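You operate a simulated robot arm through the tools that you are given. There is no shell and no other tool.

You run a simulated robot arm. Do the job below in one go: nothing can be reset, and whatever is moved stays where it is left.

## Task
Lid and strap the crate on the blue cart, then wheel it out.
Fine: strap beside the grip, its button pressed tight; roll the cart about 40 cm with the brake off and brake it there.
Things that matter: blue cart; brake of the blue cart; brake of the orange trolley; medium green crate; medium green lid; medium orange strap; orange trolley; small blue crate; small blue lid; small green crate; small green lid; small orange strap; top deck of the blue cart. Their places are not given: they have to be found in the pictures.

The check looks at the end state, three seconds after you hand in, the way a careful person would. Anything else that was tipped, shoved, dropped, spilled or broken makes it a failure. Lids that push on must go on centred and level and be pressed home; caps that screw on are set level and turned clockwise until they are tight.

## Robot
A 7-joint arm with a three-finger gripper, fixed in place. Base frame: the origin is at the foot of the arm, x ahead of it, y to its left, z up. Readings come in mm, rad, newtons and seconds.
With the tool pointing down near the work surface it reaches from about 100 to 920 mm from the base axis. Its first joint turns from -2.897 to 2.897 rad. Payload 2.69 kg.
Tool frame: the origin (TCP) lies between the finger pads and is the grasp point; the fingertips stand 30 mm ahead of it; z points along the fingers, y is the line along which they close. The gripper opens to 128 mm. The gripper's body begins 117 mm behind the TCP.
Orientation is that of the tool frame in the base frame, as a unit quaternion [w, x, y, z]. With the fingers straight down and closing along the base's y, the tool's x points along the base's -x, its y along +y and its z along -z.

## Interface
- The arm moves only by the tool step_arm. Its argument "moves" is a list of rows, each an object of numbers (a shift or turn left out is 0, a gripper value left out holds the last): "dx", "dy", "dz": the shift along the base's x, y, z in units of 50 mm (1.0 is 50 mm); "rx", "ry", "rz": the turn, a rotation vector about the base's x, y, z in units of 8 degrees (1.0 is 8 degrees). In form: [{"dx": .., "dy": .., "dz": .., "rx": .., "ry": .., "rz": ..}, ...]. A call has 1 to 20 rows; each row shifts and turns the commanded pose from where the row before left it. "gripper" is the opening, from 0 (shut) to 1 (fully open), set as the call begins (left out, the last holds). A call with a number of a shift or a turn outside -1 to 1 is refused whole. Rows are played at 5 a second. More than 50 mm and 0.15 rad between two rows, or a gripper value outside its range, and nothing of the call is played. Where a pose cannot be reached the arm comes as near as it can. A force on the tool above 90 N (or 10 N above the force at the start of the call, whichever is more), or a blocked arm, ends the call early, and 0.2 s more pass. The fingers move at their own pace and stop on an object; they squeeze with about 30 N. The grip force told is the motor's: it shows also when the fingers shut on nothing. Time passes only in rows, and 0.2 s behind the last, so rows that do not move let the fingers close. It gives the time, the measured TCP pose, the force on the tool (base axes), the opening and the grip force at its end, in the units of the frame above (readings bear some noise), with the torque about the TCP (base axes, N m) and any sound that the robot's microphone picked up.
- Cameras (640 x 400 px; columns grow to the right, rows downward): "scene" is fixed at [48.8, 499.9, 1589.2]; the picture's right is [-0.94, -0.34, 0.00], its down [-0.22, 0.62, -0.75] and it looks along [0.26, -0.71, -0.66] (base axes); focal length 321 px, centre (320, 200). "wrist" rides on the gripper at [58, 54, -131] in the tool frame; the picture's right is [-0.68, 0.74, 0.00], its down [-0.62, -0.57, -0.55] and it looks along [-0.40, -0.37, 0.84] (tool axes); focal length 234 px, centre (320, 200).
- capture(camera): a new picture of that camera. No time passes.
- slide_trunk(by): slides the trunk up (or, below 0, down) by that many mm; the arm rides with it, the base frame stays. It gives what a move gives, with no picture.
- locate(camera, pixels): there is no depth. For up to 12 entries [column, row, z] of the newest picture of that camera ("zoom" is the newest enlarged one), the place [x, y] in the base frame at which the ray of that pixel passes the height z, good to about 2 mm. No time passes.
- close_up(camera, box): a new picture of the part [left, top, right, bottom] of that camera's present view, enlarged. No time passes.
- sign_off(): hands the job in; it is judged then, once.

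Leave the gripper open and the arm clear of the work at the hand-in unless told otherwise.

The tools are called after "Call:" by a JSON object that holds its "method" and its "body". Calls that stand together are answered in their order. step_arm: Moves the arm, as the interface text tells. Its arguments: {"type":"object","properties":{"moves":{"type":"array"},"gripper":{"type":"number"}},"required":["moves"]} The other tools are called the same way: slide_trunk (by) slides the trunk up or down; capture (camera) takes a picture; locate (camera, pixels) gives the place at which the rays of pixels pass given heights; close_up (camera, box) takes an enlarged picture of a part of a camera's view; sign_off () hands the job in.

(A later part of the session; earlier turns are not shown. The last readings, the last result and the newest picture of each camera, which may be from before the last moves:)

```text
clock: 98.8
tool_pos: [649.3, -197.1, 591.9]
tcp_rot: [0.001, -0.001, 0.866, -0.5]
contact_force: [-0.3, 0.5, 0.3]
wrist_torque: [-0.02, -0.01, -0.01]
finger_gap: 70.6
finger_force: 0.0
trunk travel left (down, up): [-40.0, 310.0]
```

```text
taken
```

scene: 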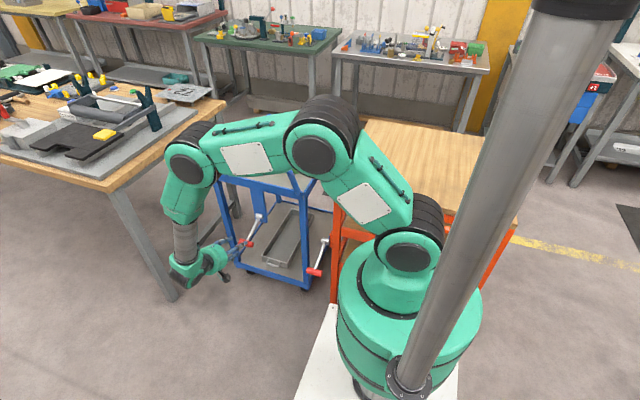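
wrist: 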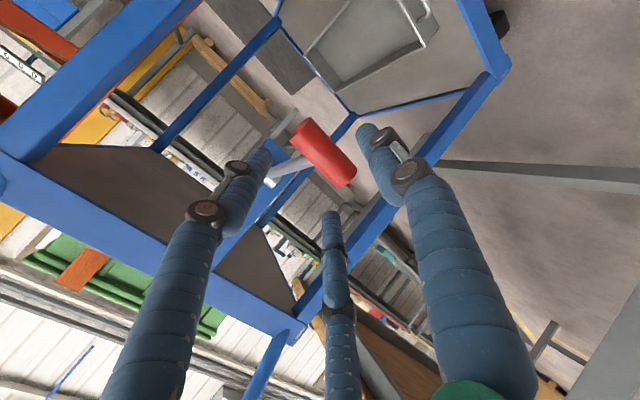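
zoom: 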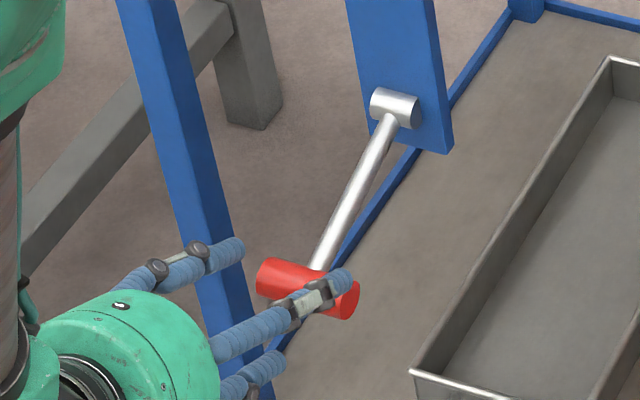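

The lever stands unchanged. I advance along the tool axis in steps.

Call:
{"method": "step_arm", "body": {"moves": [{"dy": -0.26, "dz": -0.15}, {"dy": -0.26, "dz": -0.15}, {}]}}

Call:
{"method": "capture", "body": {"camera": "wrist"}}

Call:
{"method": "close_up", "body": {"camera": "scene", "box": [200, 200, 296, 260]}}

```text
clock: 99.6
tool_pos: [649.1, -222.0, 577.7]
tcp_rot: [0.0, 0.0, 0.866, -0.5]
contact_force: [0.8, 0.3, 0.9]
wrist_torque: [0.01, 0.0, 0.0]
finger_gap: 70.3
finger_force: 0.0
trunk travel left (down, up): [-40.0, 310.0]
```

```text
taken
```

wrist: 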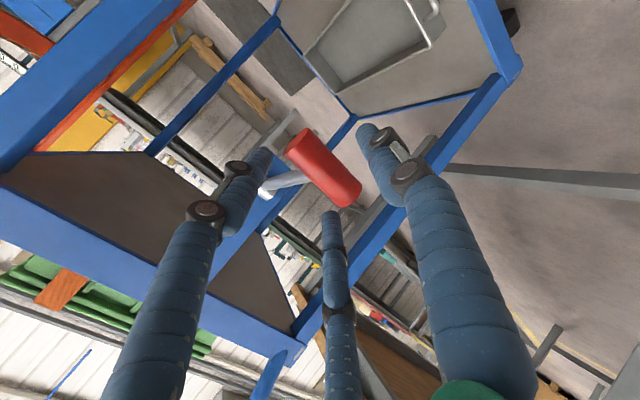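

```text
6.67 times, centred on (248, 230) of scene
```

zoom: 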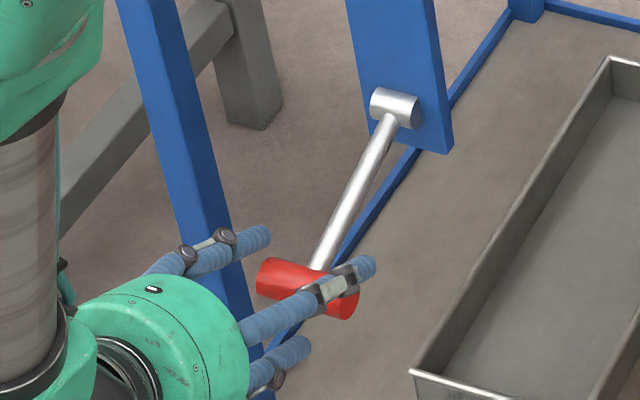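

The handle sits between the three fingers, the rod between the upper two. I advance 12 mm more and close gently to about 48 mm.

Call:
{"method": "step_arm", "body": {"moves": [{"dy": -0.21, "dz": -0.12}, {}]}}

Call:
{"method": "step_arm", "body": {"moves": [{}, {}, {}], "gripper": 0.38}}

Call:
{"method": "capture", "body": {"camera": "wrist"}}

Call:
{"method": "close_up", "body": {"camera": "scene", "box": [200, 200, 296, 260]}}

```text
clock: 100.2
tool_pos: [649.2, -231.8, 571.1]
tcp_rot: [0.0, -0.001, 0.866, -0.5]
contact_force: [0.3, 0.2, -0.2]
wrist_torque: [0.01, 0.02, 0.02]
finger_gap: 70.4
finger_force: 0.0
trunk travel left (down, up): [-40.0, 310.0]
```

```text
clock: 101.0
tool_pos: [649.6, -232.3, 572.1]
tcp_rot: [0.0, 0.0, 0.866, -0.5]
contact_force: [1.3, -1.9, 3.6]
wrist_torque: [-0.06, 0.0, 0.04]
finger_gap: 49.1
finger_force: 1.1
trunk travel left (down, up): [-40.0, 310.0]
```

```text
taken
```

wrist: 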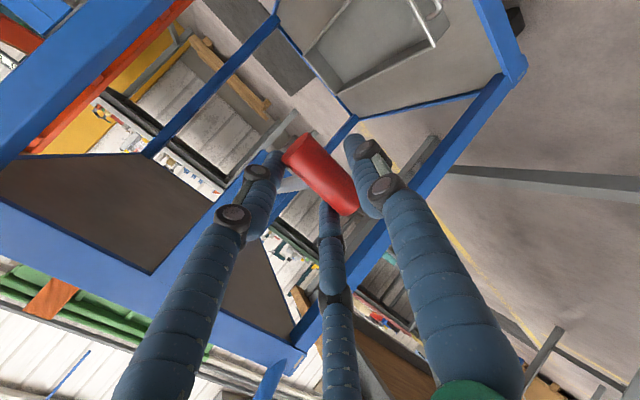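

```text
6.67 times, centred on (248, 230) of scene
```

zoom: 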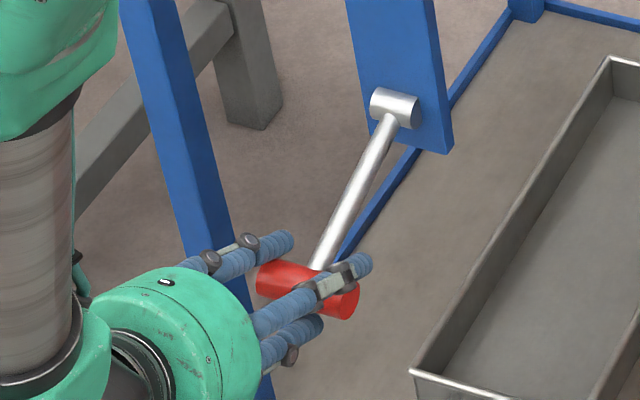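

The upper fingers touch the handle's top lightly. I shift 4 mm up-and-back, then close fully.

Call:
{"method": "step_arm", "body": {"moves": [{"dy": -0.04, "dz": 0.07}, {}]}}

Call:
{"method": "step_arm", "body": {"moves": [{}, {}, {}], "gripper": 0.2}}

Call:
{"method": "close_up", "body": {"camera": "scene", "box": [200, 200, 296, 260]}}

Call:
{"method": "capture", "body": {"camera": "wrist"}}

```text
clock: 101.6
tool_pos: [649.3, -235.1, 576.4]
tcp_rot: [0.0, 0.0, 0.866, -0.5]
contact_force: [0.2, 0.4, -0.7]
wrist_torque: [0.02, 0.0, 0.01]
finger_gap: 48.7
finger_force: 0.1
trunk travel left (down, up): [-40.0, 310.0]
```

```text
clock: 102.4
tool_pos: [649.1, -234.9, 574.5]
tcp_rot: [0.001, -0.001, 0.866, -0.5]
contact_force: [0.0, 7.0, -4.3]
wrist_torque: [0.2, -0.15, 0.0]
finger_gap: 37.9
finger_force: 44.9
trunk travel left (down, up): [-40.0, 310.0]
```

```text
6.67 times, centred on (248, 230) of scene
```

zoom: 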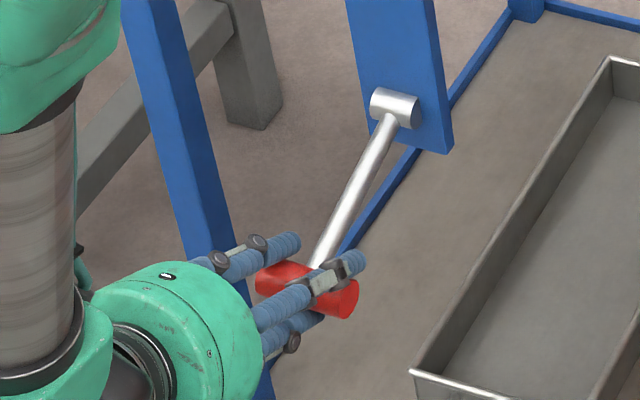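

```text
taken
```

wrist: 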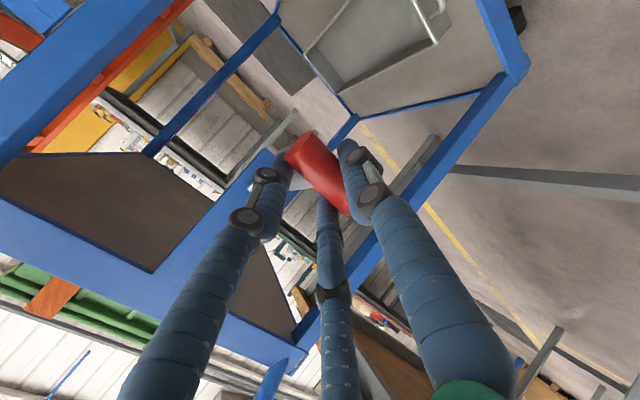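

The handle is gripped (38 mm). I test lifting by about 5° along its arc and watch the force.

Call:
{"method": "step_arm", "body": {"moves": [{"dy": 0.035, "dz": 0.117}, {"dy": 0.035, "dz": 0.117}, {}, {}]}}

Call:
{"method": "close_up", "body": {"camera": "scene", "box": [200, 200, 296, 260]}}

```text
clock: 103.4
tool_pos: [648.4, -231.8, 588.1]
tcp_rot: [0.0, -0.001, 0.866, -0.5]
contact_force: [1.9, 6.2, -3.7]
wrist_torque: [0.12, 0.08, -0.16]
finger_gap: 37.8
finger_force: 44.8
trunk travel left (down, up): [-40.0, 310.0]
```

```text
6.67 times, centred on (248, 230) of scene
```

zoom: 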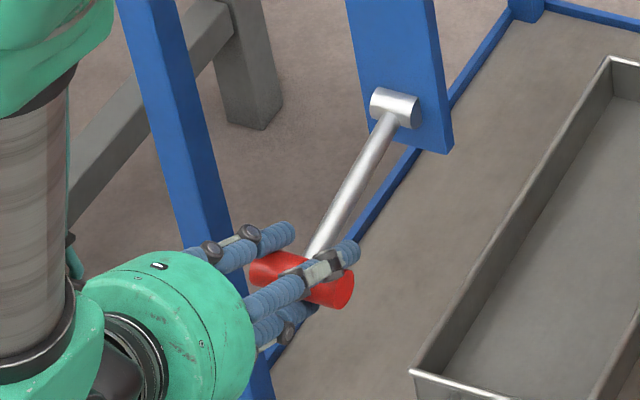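

The lever follows with only a few newtons, so it lifts. I continue along its arc to about +4°.

Call:
{"method": "step_arm", "body": {"moves": [{"dy": 0.03, "dz": 0.193}, {"dy": 0.024, "dz": 0.193}, {"dz": 0.194}, {"dz": 0.194}, {}]}}

Call:
{"method": "close_up", "body": {"camera": "scene", "box": [200, 190, 296, 250]}}

```text
clock: 104.6
tool_pos: [648.3, -228.6, 625.4]
tcp_rot: [0.001, -0.001, 0.866, -0.5]
contact_force: [-0.6, 0.4, -0.9]
wrist_torque: [0.05, -0.03, 0.06]
finger_gap: 37.7
finger_force: 45.0
trunk travel left (down, up): [-40.0, 310.0]
```

```text
6.67 times, centred on (248, 220) of scene
```

zoom: 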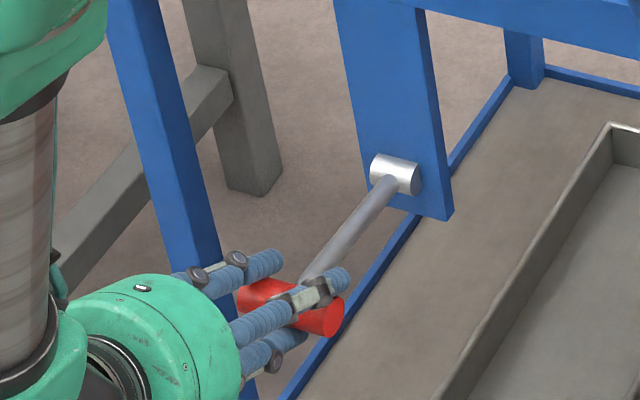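

The lever is about horizontal now, still easy. I continue upward.

Call:
{"method": "step_arm", "body": {"moves": [{"dy": -0.054, "dz": 0.386}, {"dy": -0.11, "dz": 0.374}, {}]}}

Call:
{"method": "close_up", "body": {"camera": "scene", "box": [200, 180, 296, 240]}}

```text
clock: 105.4
tool_pos: [648.3, -234.5, 660.4]
tcp_rot: [-0.001, -0.002, 0.867, -0.499]
contact_force: [7.1, 14.5, -37.6]
wrist_torque: [0.8, -0.51, 0.39]
finger_gap: 37.9
finger_force: 44.9
trunk travel left (down, up): [-40.0, 310.0]
```

```text
6.67 times, centred on (248, 210) of scene
```

zoom: 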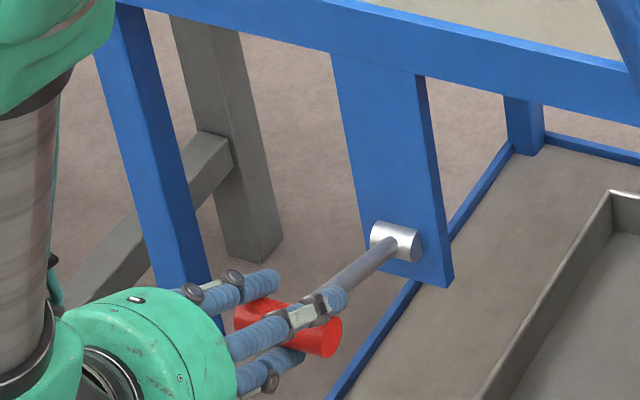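

The lever has met its upper stop (−38 N) at about +18°. I ease off a little.

Call:
{"method": "step_arm", "body": {"moves": [{"dz": -0.06}, {}, {}]}}

```text
clock: 106.2
tool_pos: [649.6, -234.9, 660.7]
tcp_rot: [0.001, -0.001, 0.866, -0.5]
contact_force: [-6.6, 38.9, -18.4]
wrist_torque: [0.82, 0.1, -0.19]
finger_gap: 37.6
finger_force: 45.2
trunk travel left (down, up): [-40.0, 310.0]
```

There is a side force of +39 N in y from the arc; I shift +3 mm in y to relax.

Call:
{"method": "step_arm", "body": {"moves": [{"dy": 0.06, "dz": -0.02}, {}, {}]}}

```text
clock: 107.0
tool_pos: [649.8, -233.0, 659.8]
tcp_rot: [-0.001, 0.0, 0.866, -0.5]
contact_force: [-5.7, -3.7, -11.5]
wrist_torque: [-0.05, 0.64, -1.1]
finger_gap: 37.8
finger_force: 44.9
trunk travel left (down, up): [-40.0, 310.0]
```

Forces are small. I open the fingers and see whether the lever stays up.

Call:
{"method": "step_arm", "body": {"moves": [{}, {}, {}], "gripper": 0.55}}

Call:
{"method": "step_arm", "body": {"moves": [{"dy": 0.4, "dz": 0.23}, {"dy": 0.4, "dz": 0.23}, {"dy": 0.6, "dz": 0.35}, {"dy": 0.8, "dz": 0.4}, {}]}}

Call:
{"method": "close_up", "body": {"camera": "scene", "box": [200, 180, 296, 240]}}

Call:
{"method": "capture", "body": {"camera": "wrist"}}

```text
clock: 107.8
tool_pos: [649.7, -233.5, 660.4]
tcp_rot: [0.001, -0.001, 0.866, -0.499]
contact_force: [0.5, -0.8, -0.4]
wrist_torque: [0.0, 0.03, 0.01]
finger_gap: 70.4
finger_force: 0.1
trunk travel left (down, up): [-40.0, 310.0]
```

```text
clock: 109.0
tool_pos: [649.8, -121.6, 720.9]
tcp_rot: [0.0, -0.001, 0.866, -0.5]
contact_force: [-0.6, 1.0, -0.1]
wrist_torque: [-0.02, 0.03, 0.01]
finger_gap: 70.3
finger_force: 0.1
trunk travel left (down, up): [-40.0, 310.0]
```

```text
6.67 times, centred on (248, 210) of scene
```

zoom: 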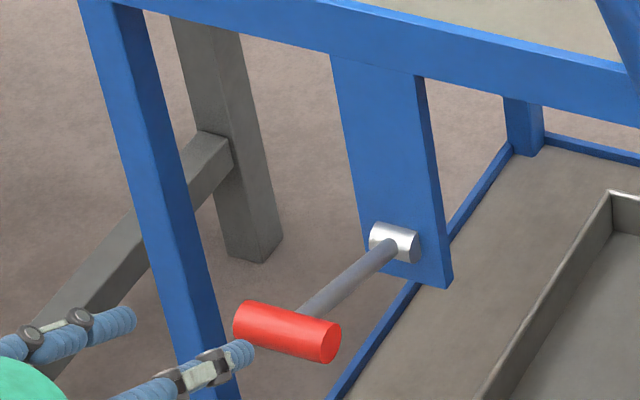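

```text
taken
```

wrist: 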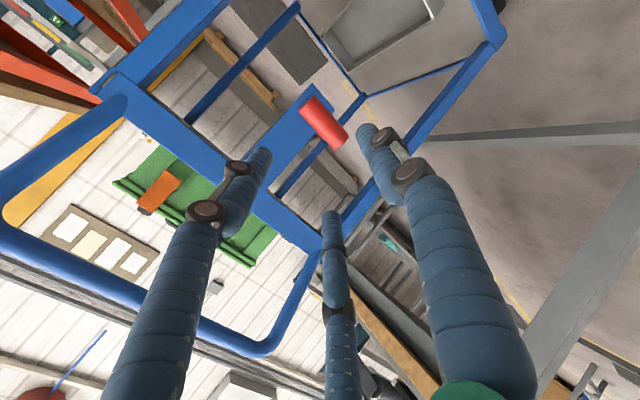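

The lever stays up at its upper position. Now I retreat, bring the tool upright again, and raise the trunk to reach the cart's handle.

Call:
{"method": "step_arm", "body": {"moves": [{"dy": 0.8, "dz": 0.4}, {"dy": 0.8, "dz": 0.4}, {"dy": 0.8, "dz": 0.4}, {"dy": 0.6, "dz": 0.4}, {"rx": 0.9375}, {"rx": 0.9375}, {"rx": 0.9375}, {"rx": 0.9375}, {"rx": 0.9375}, {"rx": 0.9375}, {"rx": 0.9375}, {"rx": 0.9375}, {}]}}

Call:
{"method": "slide_trunk", "body": {"by": 190}}

Call:
{"method": "capture", "body": {"camera": "scene"}}

```text
clock: 111.8
tool_pos: [648.8, 26.9, 800.4]
tcp_rot: [0.001, -0.001, 1.0, 0.001]
contact_force: [0.3, -0.6, 0.3]
wrist_torque: [0.0, 0.03, 0.0]
finger_gap: 70.3
finger_force: 0.1
trunk travel left (down, up): [-40.0, 310.0]
```

```text
clock: 113.8
tool_pos: [649.6, 27.3, 988.7]
tcp_rot: [-0.001, 0.0, 1.0, 0.001]
contact_force: [0.3, -0.4, 0.7]
wrist_torque: [-0.01, 0.02, 0.01]
finger_gap: 70.2
finger_force: 0.1
trunk travel left (down, up): [-230.0, 120.0]
```

```text
taken
```

scene: 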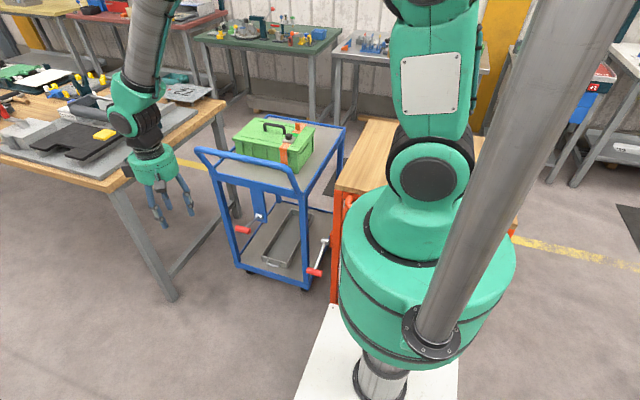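

I rise and move over the handle's middle.

Call:
{"method": "step_arm", "body": {"moves": [{"dz": 0.8}, {"dz": 0.8}, {"dy": -0.9}, {"dy": -0.9}, {"dy": -0.9}, {"dy": -0.9}, {"dy": -0.9}, {"dy": -0.9}, {"dy": -0.9}, {"dy": -0.5}, {}, {}], "gripper": 0.8}}

Call:
{"method": "capture", "body": {"camera": "wrist"}}

Call:
{"method": "capture", "body": {"camera": "scene"}}

```text
clock: 116.5
tool_pos: [649.6, -314.1, 1070.4]
tcp_rot: [0.001, 0.0, 1.0, 0.0]
contact_force: [-0.4, 0.9, 0.2]
wrist_torque: [-0.03, 0.01, -0.02]
finger_gap: 102.4
finger_force: 0.1
trunk travel left (down, up): [-230.0, 120.0]
```

```text
taken
```

wrist: 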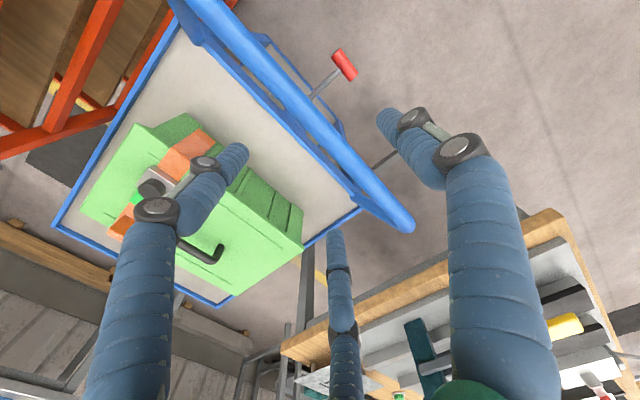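

```text
taken
```

scene: 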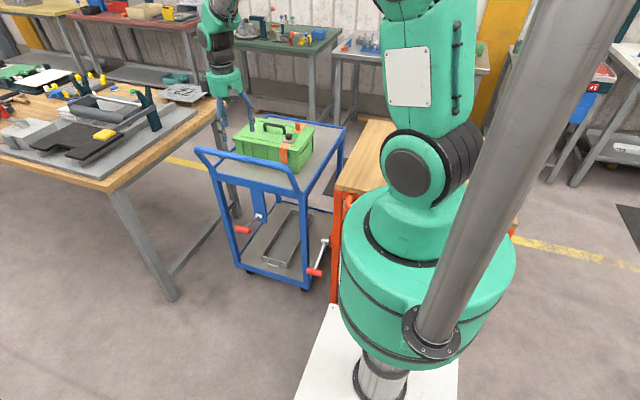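

I zoom on the bar to fix its y and height.

Call:
{"method": "close_up", "body": {"camera": "wrist", "box": [240, 60, 400, 180]}}

Call:
{"method": "close_up", "body": {"camera": "scene", "box": [190, 130, 310, 205]}}

```text
3.33 times, centred on (320, 120) of wrist
```

zoom: 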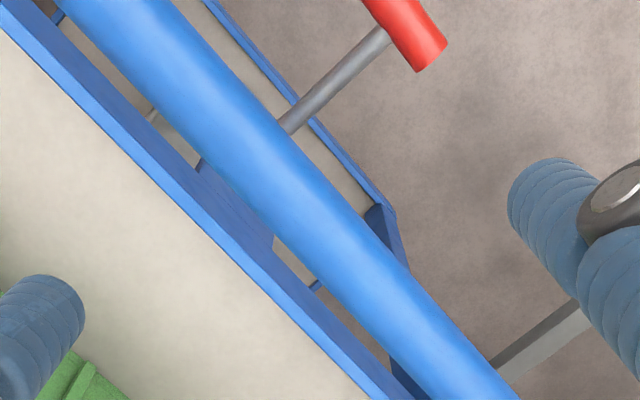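

```text
5.33 times, centred on (250, 168) of scene
```

zoom: 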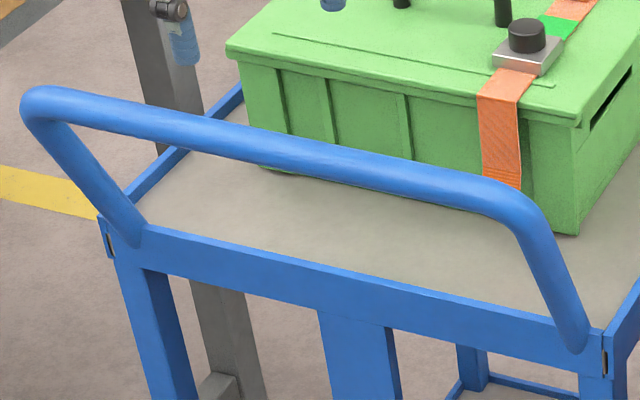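

I locate the bar's centre line in both views.

Call:
{"method": "locate", "body": {"camera": "wrist", "pixels": [[309.8, 120, 930], [309.8, 120, 950], [336.5, 150, 930], [336.5, 150, 950]]}}

Call:
{"method": "locate", "body": {"camera": "scene", "pixels": [[244.4, 158.1, 930], [244.4, 158.1, 950], [244.4, 158.1, 970]]}}

```text
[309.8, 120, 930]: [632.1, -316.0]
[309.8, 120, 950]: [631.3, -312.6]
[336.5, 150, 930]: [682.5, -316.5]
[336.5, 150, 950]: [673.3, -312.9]
```

```text
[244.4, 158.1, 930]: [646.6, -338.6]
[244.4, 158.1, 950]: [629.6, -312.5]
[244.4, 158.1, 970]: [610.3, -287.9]
```

Bar centre: y≈−312.7, z≈950, radius ~15. I go down over it (TCP y≈−320, so the three fingers close evenly) to z≈953.

Call:
{"method": "step_arm", "body": {"moves": [{"dy": -0.125, "dz": -0.7}, {"dz": -0.7}, {"dz": -0.5}, {"dz": -0.44}, {}, {}]}}

Call:
{"method": "capture", "body": {"camera": "wrist"}}

```text
clock: 117.8
tool_pos: [649.6, -320.3, 953.0]
tcp_rot: [0.001, 0.0, 1.0, 0.0]
contact_force: [0.3, -0.7, 0.1]
wrist_torque: [-0.01, -0.03, 0.0]
finger_gap: 102.3
finger_force: 0.0
trunk travel left (down, up): [-230.0, 120.0]
```

```text
taken
```

wrist: 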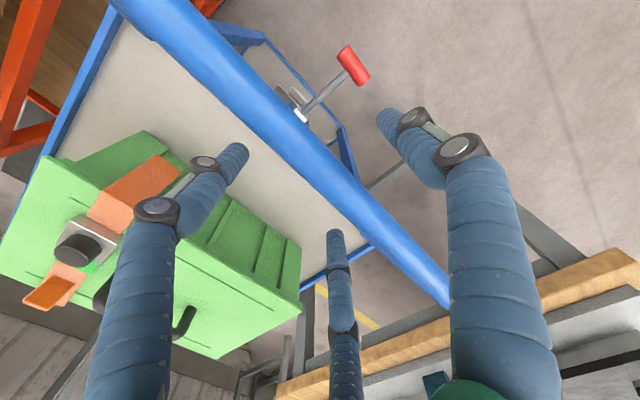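

The bar lies between the fingers. I close on it.

Call:
{"method": "step_arm", "body": {"moves": [{}, {}, {}, {}], "gripper": 0.1}}

Call:
{"method": "capture", "body": {"camera": "wrist"}}

```text
clock: 118.8
tool_pos: [649.8, -317.3, 953.7]
tcp_rot: [0.001, 0.001, 1.0, 0.0]
contact_force: [5.5, 36.7, 2.9]
wrist_torque: [0.22, -0.01, -0.04]
finger_gap: 35.0
finger_force: 44.6
trunk travel left (down, up): [-230.0, 120.0]
```

```text
taken
```

wrist: 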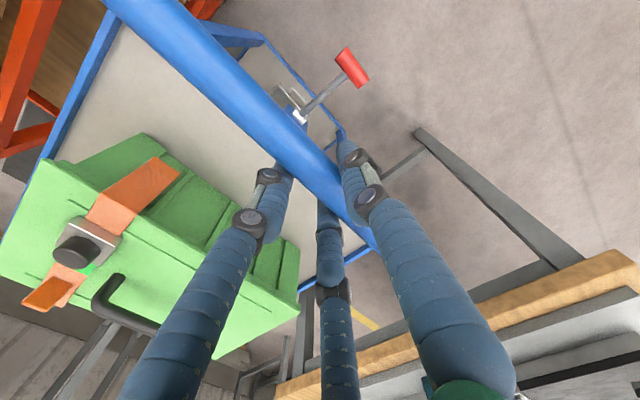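

The grip holds (35 mm) with a +37 N side force from slight off-centre. I move +y a few mm to neutral, then pull gently and watch.

Call:
{"method": "step_arm", "body": {"moves": [{"dy": 0.07}, {}, {}]}}

Call:
{"method": "step_arm", "body": {"moves": [{"dy": 0.08}, {"dy": 0.08}, {}, {}]}}

Call:
{"method": "close_up", "body": {"camera": "scene", "box": [190, 110, 350, 210]}}

```text
clock: 119.7
tool_pos: [650.3, -317.1, 951.9]
tcp_rot: [0.0, 0.001, 1.0, 0.0]
contact_force: [2.0, -1.1, -8.9]
wrist_torque: [-0.1, -0.23, -0.06]
finger_gap: 35.1
finger_force: 44.7
trunk travel left (down, up): [-230.0, 120.0]
```

```text
clock: 120.7
tool_pos: [650.1, -309.3, 953.5]
tcp_rot: [0.0, 0.0, 1.0, 0.0]
contact_force: [3.2, 0.5, -10.7]
wrist_torque: [-0.02, -0.07, -0.07]
finger_gap: 35.1
finger_force: 44.6
trunk travel left (down, up): [-230.0, 120.0]
```

```text
4.00 times, centred on (270, 160) of scene
```

zoom: 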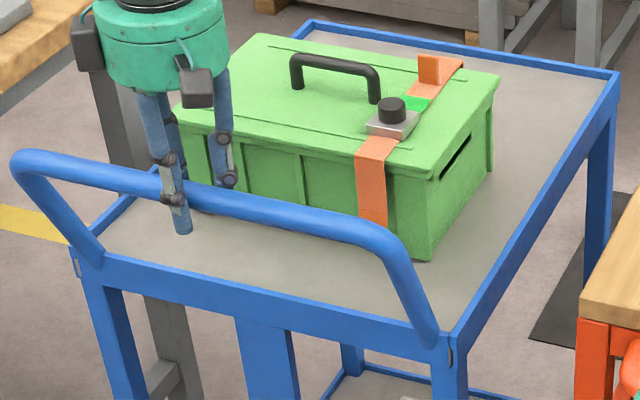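

The cart rolled freely 8 mm with almost no force: the brake is off. I roll it on along +y at a slow, steady pace.

Call:
{"method": "step_arm", "body": {"moves": [{"dy": 0.1, "dz": -0.02}, {"dy": 0.2}, {"dy": 0.3}, {"dy": 0.3}, {"dy": 0.3}, {"dy": 0.3}, {"dy": 0.3}, {"dy": 0.3}, {"dy": 0.3}, {"dy": 0.3}, {"dy": 0.3}, {"dy": 0.3}, {"dy": 0.3}, {"dy": 0.2}, {"dy": 0.1}, {}]}}

Call:
{"method": "capture", "body": {"camera": "scene"}}

Call:
{"method": "capture", "body": {"camera": "wrist"}}

```text
clock: 124.0
tool_pos: [651.0, -112.0, 952.5]
tcp_rot: [0.001, 0.0, 1.0, 0.0]
contact_force: [10.0, 4.5, 10.2]
wrist_torque: [0.11, 0.06, -0.12]
finger_gap: 34.9
finger_force: 45.0
trunk travel left (down, up): [-230.0, 120.0]
```

```text
taken
```

scene: 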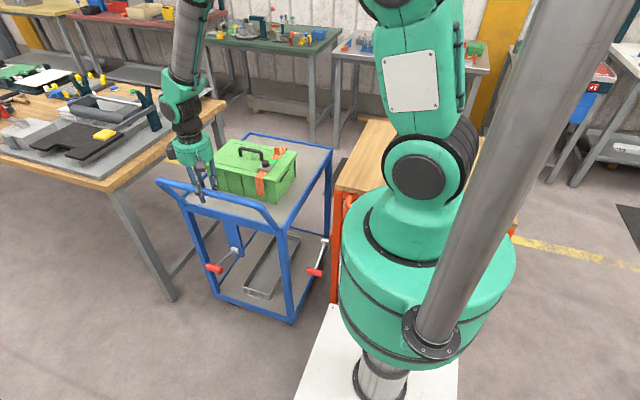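

```text
taken
```

wrist: 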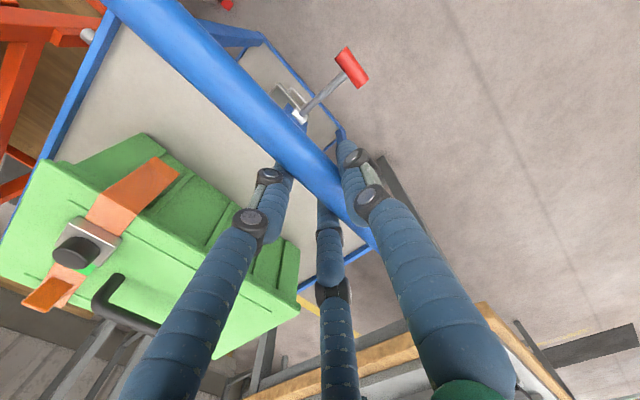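

Halfway, at y=−112, and everything on the deck stands still. I roll the remaining 195 mm.

Call:
{"method": "step_arm", "body": {"moves": [{"dy": 0.1, "dx": 0.02, "dz": 0.02}, {"dy": 0.2}, {"dy": 0.3}, {"dy": 0.3}, {"dy": 0.3}, {"dy": 0.3}, {"dy": 0.3}, {"dy": 0.3}, {"dy": 0.3}, {"dy": 0.3}, {"dy": 0.3}, {"dy": 0.3}, {"dy": 0.3}, {"dy": 0.2}, {"dy": 0.1}, {}, {}]}}

Call:
{"method": "capture", "body": {"camera": "scene"}}

Call:
{"method": "close_up", "body": {"camera": "scene", "box": [140, 120, 332, 240]}}

```text
clock: 127.7
tool_pos: [651.0, 82.0, 952.9]
tcp_rot: [0.0, 0.0, 1.0, 0.0]
contact_force: [-5.5, 4.1, -11.9]
wrist_torque: [-0.04, 0.11, 0.0]
finger_gap: 34.9
finger_force: 45.0
trunk travel left (down, up): [-230.0, 120.0]
```

```text
taken
```

scene: 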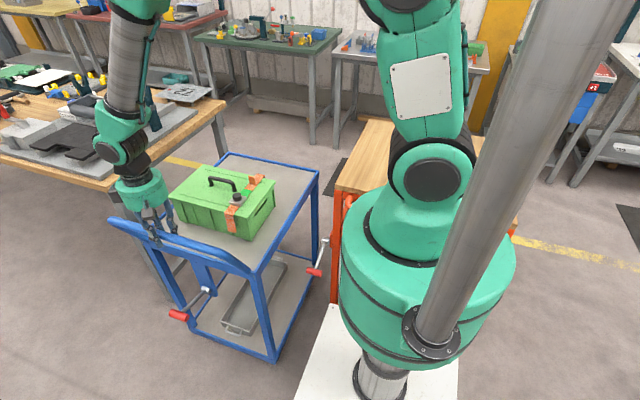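

```text
3.33 times, centred on (236, 180) of scene
```

zoom: 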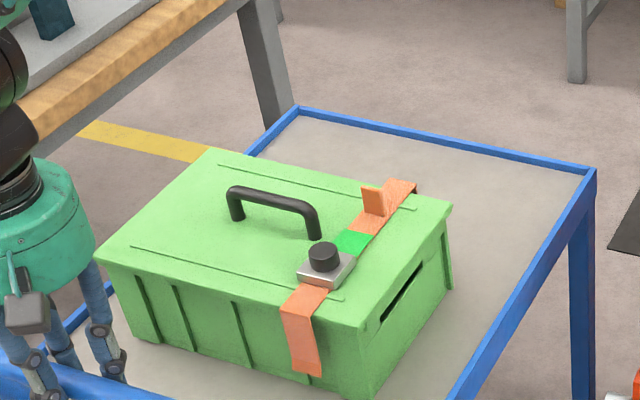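

I measure the cart's deck corners now: scene (318.8,170.4) and (229.4,152.1) at z=790, to compare with the start (430.5,−942) and (864,−935).

Call:
{"method": "locate", "body": {"camera": "scene", "pixels": [[318.8, 170.4, 790], [229.4, 152.1, 790]]}}

Call:
{"method": "close_up", "body": {"camera": "scene", "box": [210, 140, 260, 171]}}

Call:
{"method": "close_up", "body": {"camera": "scene", "box": [295, 155, 345, 186]}}

```text
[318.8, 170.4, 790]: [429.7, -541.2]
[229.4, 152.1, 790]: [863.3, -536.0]
```

```text
12.80 times, centred on (235, 156) of scene
```

zoom: 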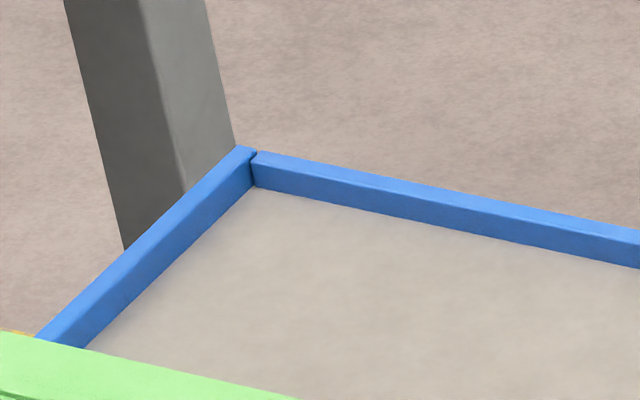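

```text
12.80 times, centred on (320, 170) of scene
```

zoom: 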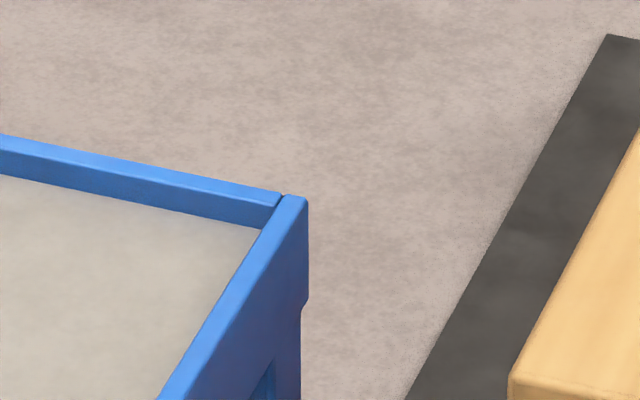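

The cart moved 400 mm straight and level (to (430,−541), (863,−536)). I release the bar and rise.

Call:
{"method": "step_arm", "body": {"moves": [{}, {}, {}, {}], "gripper": 0.8}}

Call:
{"method": "step_arm", "body": {"moves": [{"dz": 0.4}, {"dz": 0.8}, {"dz": 0.8}, {}]}}

Call:
{"method": "capture", "body": {"camera": "scene"}}

```text
clock: 128.7
tool_pos: [650.3, 80.8, 953.4]
tcp_rot: [0.001, 0.001, 1.0, 0.0]
contact_force: [-0.3, 0.6, -0.1]
wrist_torque: [0.03, 0.03, 0.05]
finger_gap: 102.4
finger_force: 0.1
trunk travel left (down, up): [-230.0, 120.0]
```

```text
clock: 129.7
tool_pos: [648.2, 82.3, 1053.5]
tcp_rot: [0.001, 0.0, 1.0, 0.0]
contact_force: [0.4, 0.3, -0.1]
wrist_torque: [-0.02, -0.06, 0.03]
finger_gap: 102.3
finger_force: 0.0
trunk travel left (down, up): [-230.0, 120.0]
```

```text
taken
```

scene: 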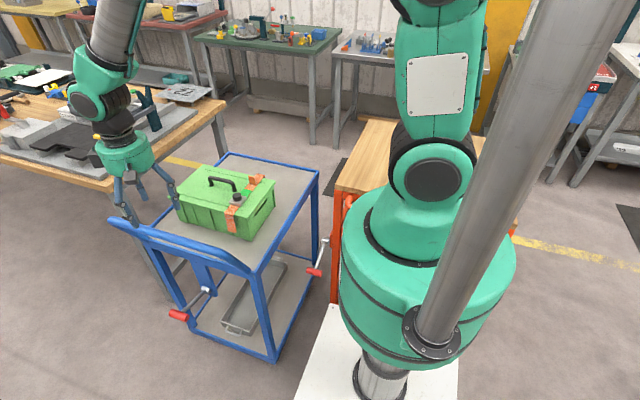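

The cart stays put. Now the brake: I go past the handle in +y, lower the trunk and tilt the tool by 60° again.

Call:
{"method": "step_arm", "body": {"moves": [{"dy": 0.9}, {"dy": 0.9}, {"dy": 0.9}, {"dy": 0.9}, {}], "gripper": 0.55}}

Call:
{"method": "slide_trunk", "body": {"by": -190}}

Call:
{"method": "step_arm", "body": {"moves": [{"rx": -0.9375}, {"rx": -0.9375}, {"rx": -0.9375}, {"rx": -0.9375}, {"rx": -0.9375}, {"rx": -0.9375}, {"rx": -0.9375}, {"rx": -0.9375}, {}, {}]}}

Call:
{"method": "capture", "body": {"camera": "scene"}}

Call:
{"method": "capture", "body": {"camera": "wrist"}}

```text
clock: 130.8
tool_pos: [650.2, 265.0, 1052.6]
tcp_rot: [0.001, 0.0, 1.0, 0.0]
contact_force: [0.0, 0.8, -0.8]
wrist_torque: [-0.06, -0.01, 0.02]
finger_gap: 70.3
finger_force: 0.2
trunk travel left (down, up): [-230.0, 120.0]
```

```text
clock: 132.9
tool_pos: [650.3, 262.7, 863.6]
tcp_rot: [0.001, 0.0, 1.0, 0.0]
contact_force: [0.0, -0.6, 0.6]
wrist_torque: [-0.03, 0.01, 0.02]
finger_gap: 70.4
finger_force: 0.1
trunk travel left (down, up): [-40.0, 310.0]
```

```text
clock: 135.1
tool_pos: [650.0, 262.3, 862.6]
tcp_rot: [0.001, 0.0, 0.866, -0.5]
contact_force: [0.8, 0.4, 0.2]
wrist_torque: [-0.04, 0.02, -0.03]
finger_gap: 70.4
finger_force: 0.0
trunk travel left (down, up): [-40.0, 310.0]
```

```text
taken
```

scene: 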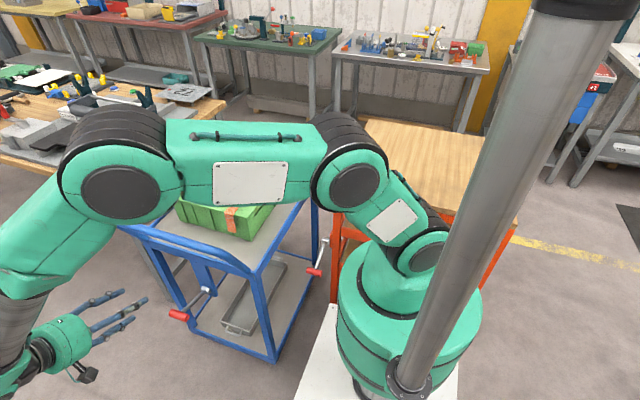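

```text
taken
```

wrist: 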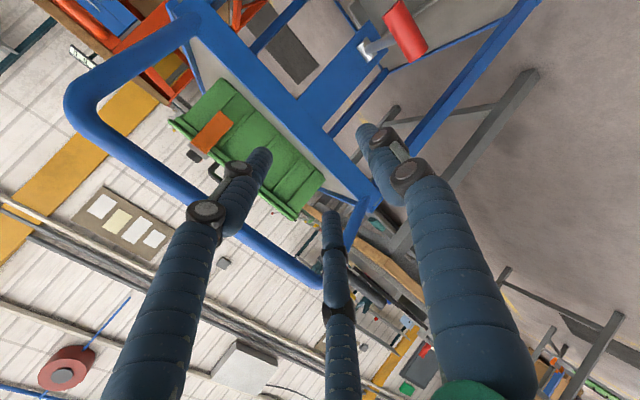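

I verify the red handle's place from both cameras.

Call:
{"method": "close_up", "body": {"camera": "scene", "box": [150, 270, 230, 330]}}

Call:
{"method": "close_up", "body": {"camera": "wrist", "box": [330, 0, 458, 80]}}

```text
6.67 times, centred on (190, 300) of scene
```

zoom: 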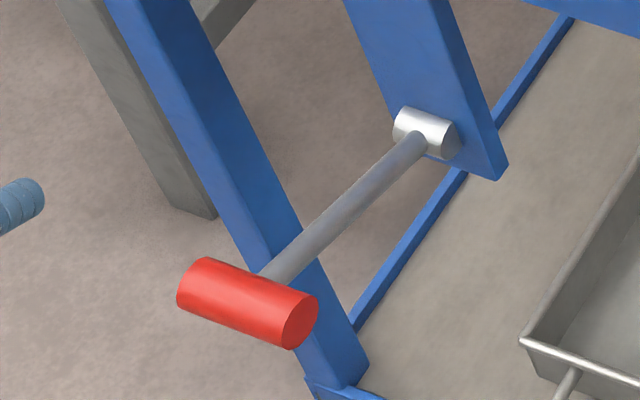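

```text
5.00 times, centred on (394, 40) of wrist
```

zoom: 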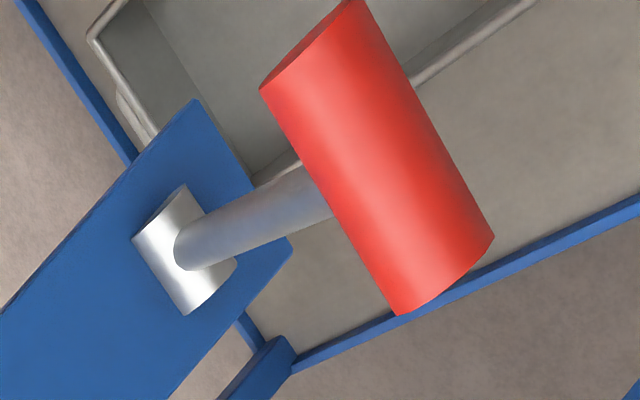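

Red centre: scene (179.2,315.5), wrist (405.6,32).

Call:
{"method": "locate", "body": {"camera": "scene", "pixels": [[179.2, 315.5, 620], [179.2, 315.5, 640], [179.2, 315.5, 660]]}}

Call:
{"method": "locate", "body": {"camera": "wrist", "pixels": [[405.6, 32, 620], [405.6, 32, 640], [405.6, 32, 660]]}}

```text
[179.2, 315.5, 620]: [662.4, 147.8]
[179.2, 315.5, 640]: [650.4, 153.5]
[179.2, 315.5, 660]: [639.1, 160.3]
```

```text
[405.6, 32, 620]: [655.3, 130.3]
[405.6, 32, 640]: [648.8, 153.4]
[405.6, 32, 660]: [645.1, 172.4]
```

The handle is at (649.5,153.5,640), as expected. I go to a point 60 mm short of the grasp, then advance along the tool.

Call:
{"method": "step_arm", "body": {"moves": [{"dy": -0.218, "dz": -0.863}, {"dy": -0.218, "dz": -0.863}, {"dy": -0.218, "dz": -0.863}, {"dy": -0.218, "dz": -0.863}, {}, {}]}}

Call:
{"method": "step_arm", "body": {"moves": [{"dy": -0.26, "dz": -0.15}, {"dy": -0.26, "dz": -0.15}, {"dy": -0.26, "dz": -0.15}, {}]}}

Call:
{"method": "capture", "body": {"camera": "wrist"}}

Call:
{"method": "close_up", "body": {"camera": "scene", "box": [130, 270, 226, 330]}}

```text
clock: 136.5
tool_pos: [650.7, 221.3, 689.4]
tcp_rot: [0.001, -0.001, 0.866, -0.5]
contact_force: [-0.3, 0.4, 0.2]
wrist_torque: [-0.03, 0.02, 0.0]
finger_gap: 70.4
finger_force: 0.1
trunk travel left (down, up): [-40.0, 310.0]
```

```text
clock: 137.5
tool_pos: [651.0, 180.3, 668.8]
tcp_rot: [0.0, -0.001, 0.866, -0.5]
contact_force: [0.4, 0.5, 0.0]
wrist_torque: [0.02, 0.0, 0.03]
finger_gap: 70.6
finger_force: 0.0
trunk travel left (down, up): [-40.0, 310.0]
```

```text
taken
```

wrist: 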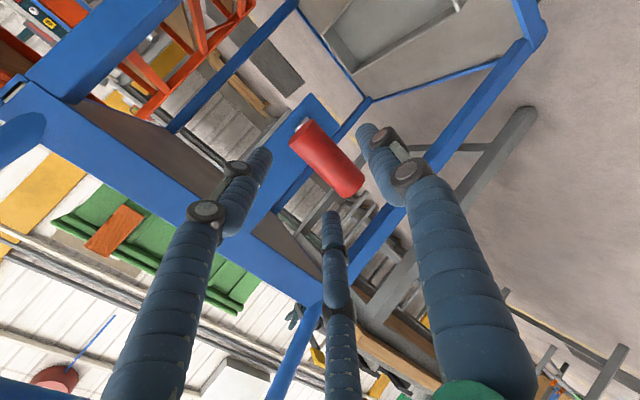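

```text
6.67 times, centred on (178, 300) of scene
```

zoom: 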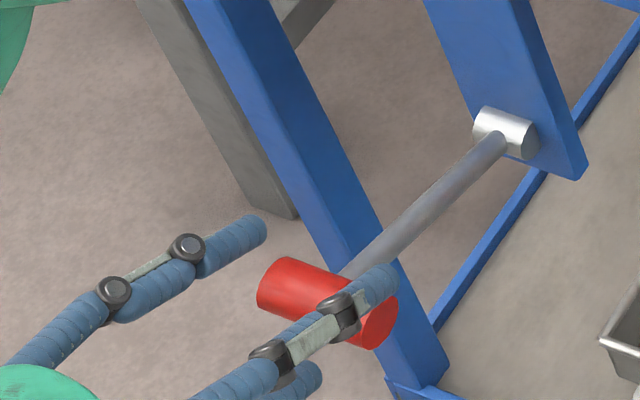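

The handle is between the fingers again. I advance the last 14 mm and close.

Call:
{"method": "step_arm", "body": {"moves": [{"dx": -0.03, "dy": -0.25, "dz": -0.15}, {}]}}

Call:
{"method": "step_arm", "body": {"moves": [{}, {}, {}, {}], "gripper": 0.2}}

Call:
{"method": "close_up", "body": {"camera": "scene", "box": [130, 270, 226, 330]}}

```text
clock: 138.1
tool_pos: [650.1, 168.6, 660.0]
tcp_rot: [0.001, -0.001, 0.866, -0.499]
contact_force: [-0.8, -0.2, 0.2]
wrist_torque: [0.01, -0.01, -0.01]
finger_gap: 70.5
finger_force: 0.0
trunk travel left (down, up): [-40.0, 310.0]
```

```text
clock: 139.1
tool_pos: [648.1, 167.9, 660.8]
tcp_rot: [0.0, -0.001, 0.866, -0.5]
contact_force: [0.8, 0.1, -0.6]
wrist_torque: [0.08, -0.06, 0.0]
finger_gap: 38.0
finger_force: 44.5
trunk travel left (down, up): [-40.0, 310.0]
```

```text
6.67 times, centred on (178, 300) of scene
```

zoom: 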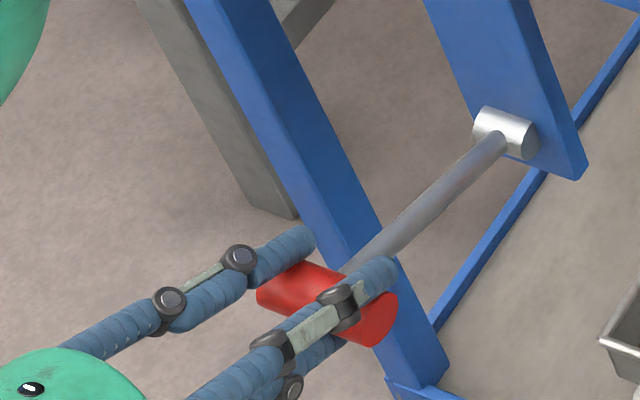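

Gripped with almost no side force. I swing the lever down along its arc, taking care not to push the cart.

Call:
{"method": "step_arm", "body": {"moves": [{"dy": 0.055, "dz": -0.207}, {"dy": 0.035, "dz": -0.207}, {"dy": 0.02, "dz": -0.194}, {"dy": 0.008, "dz": -0.194}, {"dy": -0.008, "dz": -0.194}, {"dy": -0.02, "dz": -0.194}, {}]}}

Call:
{"method": "close_up", "body": {"camera": "scene", "box": [130, 270, 226, 330]}}

```text
clock: 140.7
tool_pos: [649.5, 173.3, 600.6]
tcp_rot: [0.001, 0.0, 0.866, -0.5]
contact_force: [3.9, -3.4, -0.9]
wrist_torque: [-0.16, -0.14, 0.03]
finger_gap: 37.7
finger_force: 44.8
trunk travel left (down, up): [-40.0, 310.0]
```

```text
6.67 times, centred on (178, 300) of scene
```

zoom: 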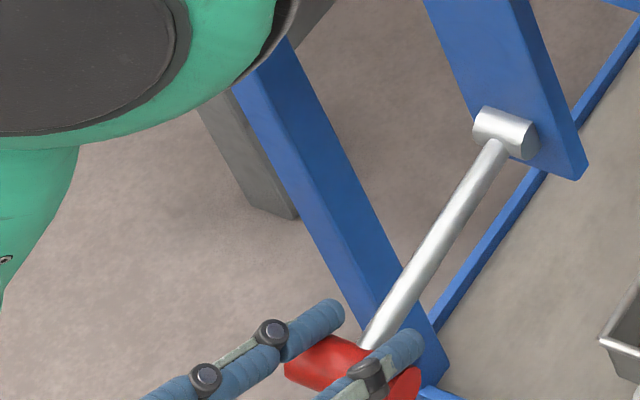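

The pivot did not move, so the cart stands still. I continue down to the lower stop.

Call:
{"method": "step_arm", "body": {"moves": [{"dy": -0.04, "dz": -0.214}, {"dy": -0.054, "dz": -0.214}, {}, {}]}}

Call:
{"method": "close_up", "body": {"camera": "scene", "box": [130, 280, 226, 340]}}

```text
clock: 141.7
tool_pos: [649.0, 168.4, 580.1]
tcp_rot: [0.0, -0.001, 0.866, -0.5]
contact_force: [-2.1, -3.4, -3.9]
wrist_torque: [0.18, -0.13, -0.03]
finger_gap: 37.9
finger_force: 44.3
trunk travel left (down, up): [-40.0, 310.0]
```

```text
6.67 times, centred on (178, 310) of scene
```

zoom: 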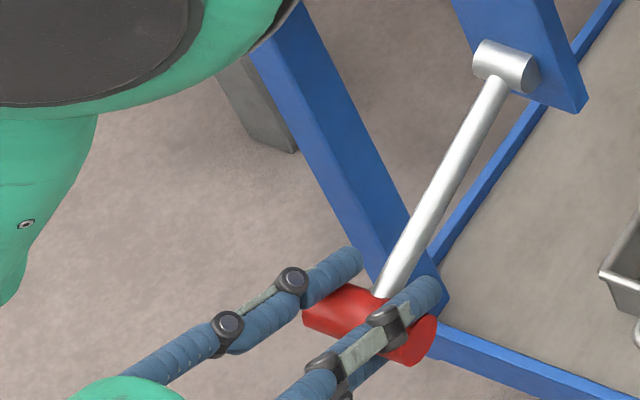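

Not yet at the stop. I press a few mm further down.

Call:
{"method": "step_arm", "body": {"moves": [{"dy": -0.02, "dz": -0.06}, {"dy": -0.02, "dz": -0.06}, {}, {}]}}

```text
clock: 142.7
tool_pos: [649.0, 167.0, 574.0]
tcp_rot: [0.001, -0.001, 0.866, -0.5]
contact_force: [-8.8, 4.1, 9.8]
wrist_torque: [-0.11, 0.19, -0.23]
finger_gap: 37.7
finger_force: 44.7
trunk travel left (down, up): [-40.0, 310.0]
```

Call:
{"method": "step_arm", "body": {"moves": [{"dy": -0.015, "dz": -0.06}, {"dy": -0.01, "dz": -0.05}, {}, {}]}}

```text
clock: 143.7
tool_pos: [649.3, 165.1, 572.1]
tcp_rot: [0.003, 0.001, 0.866, -0.501]
contact_force: [-12.8, 6.8, 68.9]
wrist_torque: [-0.87, 0.93, -0.05]
finger_gap: 37.9
finger_force: 45.0
trunk travel left (down, up): [-40.0, 310.0]
```

69 N: the lever is against its lower stop, as at the start. I ease off and then open.

Call:
{"method": "step_arm", "body": {"moves": [{"dz": 0.05}, {"dz": 0.03}, {}, {}]}}

```text
clock: 144.7
tool_pos: [651.1, 164.1, 572.7]
tcp_rot: [0.002, 0.001, 0.867, -0.499]
contact_force: [19.8, 2.6, 36.0]
wrist_torque: [-0.29, -0.39, 0.85]
finger_gap: 37.8
finger_force: 44.7
trunk travel left (down, up): [-40.0, 310.0]
```

Call:
{"method": "step_arm", "body": {"moves": [{"dz": 0.03}, {"dz": 0.02}, {}, {}]}}

```text
clock: 145.7
tool_pos: [650.0, 165.2, 574.1]
tcp_rot: [0.001, 0.0, 0.866, -0.5]
contact_force: [34.5, -0.1, 2.8]
wrist_torque: [0.1, -0.86, 1.0]
finger_gap: 37.9
finger_force: 45.2
trunk travel left (down, up): [-40.0, 310.0]
```

The vertical force is gone but 34 N remain sideways; I relax that by 1.5 mm in +x before opening.

Call:
{"method": "step_arm", "body": {"moves": [{"dx": 0.03}, {}, {}]}}

```text
clock: 146.5
tool_pos: [649.8, 165.8, 573.0]
tcp_rot: [-0.001, 0.001, 0.866, -0.5]
contact_force: [16.3, 8.3, -1.2]
wrist_torque: [0.14, -0.36, 0.23]
finger_gap: 37.9
finger_force: 45.2
trunk travel left (down, up): [-40.0, 310.0]
```

Falling to 16 N; one more millimetre, then I open the fingers.

Call:
{"method": "step_arm", "body": {"moves": [{"dx": 0.025}, {}, {}]}}

Call:
{"method": "step_arm", "body": {"moves": [{}, {}, {}], "gripper": 0.55}}

Call:
{"method": "step_arm", "body": {"moves": [{"dy": 0.3, "dz": 0.17}, {"dy": 0.4, "dz": 0.23}, {"dy": 0.6, "dz": 0.35}, {"dy": 0.8, "dz": 0.4}, {"dy": 0.8, "dz": 0.4}, {}]}}

Call:
{"method": "close_up", "body": {"camera": "scene", "box": [130, 270, 226, 330]}}

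Call:
{"method": "capture", "body": {"camera": "scene"}}

Call:
{"method": "capture", "body": {"camera": "wrist"}}

```text
clock: 147.3
tool_pos: [649.2, 165.0, 573.7]
tcp_rot: [-0.001, 0.0, 0.866, -0.501]
contact_force: [-14.7, 18.6, -3.3]
wrist_torque: [0.28, 0.09, -0.27]
finger_gap: 37.7
finger_force: 44.6
trunk travel left (down, up): [-40.0, 310.0]
```

```text
clock: 148.1
tool_pos: [651.4, 165.1, 574.4]
tcp_rot: [0.0, -0.001, 0.866, -0.499]
contact_force: [-1.0, 0.3, 0.6]
wrist_torque: [0.01, -0.03, -0.01]
finger_gap: 70.4
finger_force: 0.1
trunk travel left (down, up): [-40.0, 310.0]
```

```text
clock: 149.5
tool_pos: [651.6, 310.1, 652.9]
tcp_rot: [0.001, 0.0, 0.866, -0.5]
contact_force: [0.6, 0.2, 0.0]
wrist_torque: [0.03, 0.01, 0.0]
finger_gap: 70.6
finger_force: 0.0
trunk travel left (down, up): [-40.0, 310.0]
```

```text
6.67 times, centred on (178, 300) of scene
```

zoom: 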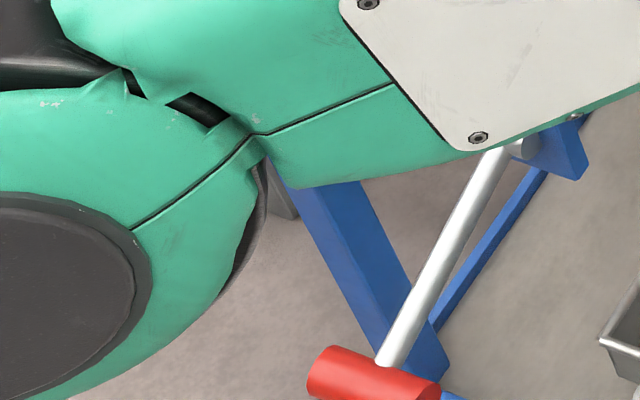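

```text
taken
```

scene: 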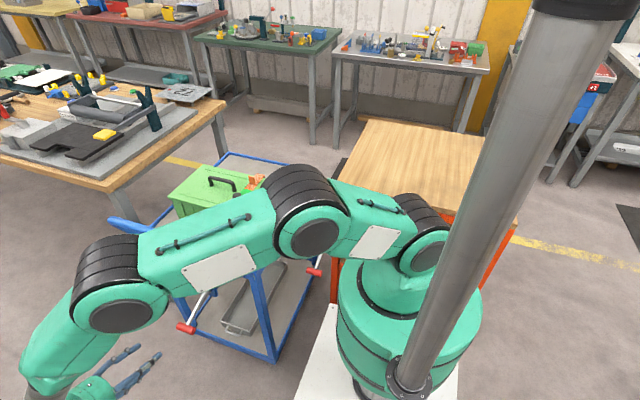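

```text
taken
```

wrist: 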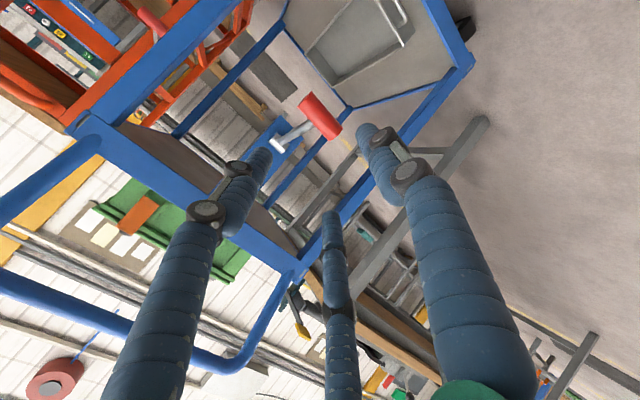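

The lever is down again. I raise the trunk and bring the tool upright, clear of the cart.

Call:
{"method": "slide_trunk", "body": {"by": 200}}

Call:
{"method": "step_arm", "body": {"moves": [{"rx": 0.9375}, {"rx": 0.9375}, {"rx": 0.9375}, {"rx": 0.9375}, {"rx": 0.9375}, {"rx": 0.9375}, {"rx": 0.9375}, {"rx": 0.9375}, {"dz": 0.8}, {"dz": 0.8}, {"dz": 0.8}, {"dz": 0.8}, {}], "gripper": 1}}

Call:
{"method": "capture", "body": {"camera": "scene"}}

Call:
{"method": "capture", "body": {"camera": "wrist"}}

```text
clock: 151.7
tool_pos: [651.0, 310.9, 851.9]
tcp_rot: [0.0, -0.001, 0.866, -0.5]
contact_force: [-0.4, -1.0, 0.9]
wrist_torque: [-0.01, 0.02, -0.01]
finger_gap: 70.5
finger_force: 0.0
trunk travel left (down, up): [-240.0, 110.0]
```

```text
clock: 154.5
tool_pos: [650.7, 311.6, 1012.4]
tcp_rot: [0.0, 0.0, 1.0, 0.001]
contact_force: [0.1, -0.1, -0.2]
wrist_torque: [0.02, -0.06, 0.01]
finger_gap: 128.1
finger_force: 0.0
trunk travel left (down, up): [-240.0, 110.0]
```

```text
taken
```

scene: 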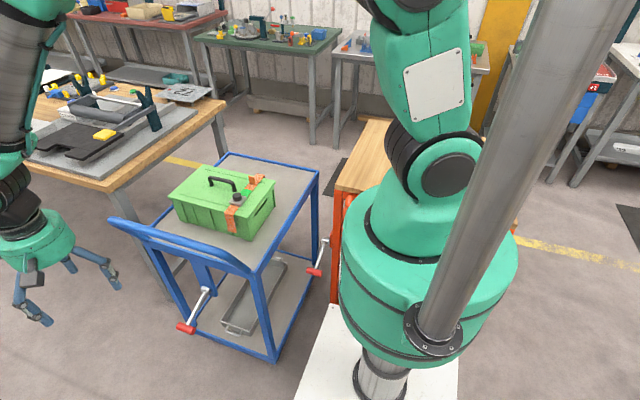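

```text
taken
```

wrist: 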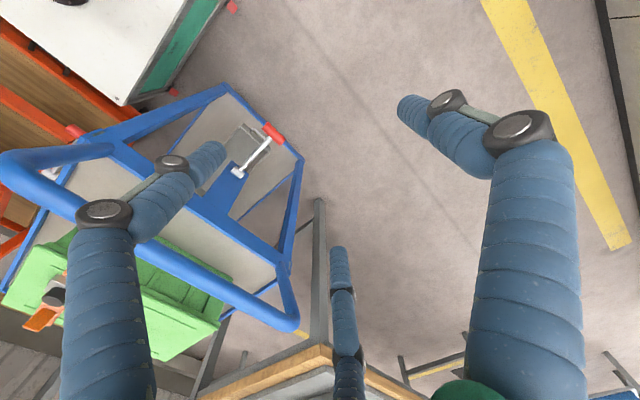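

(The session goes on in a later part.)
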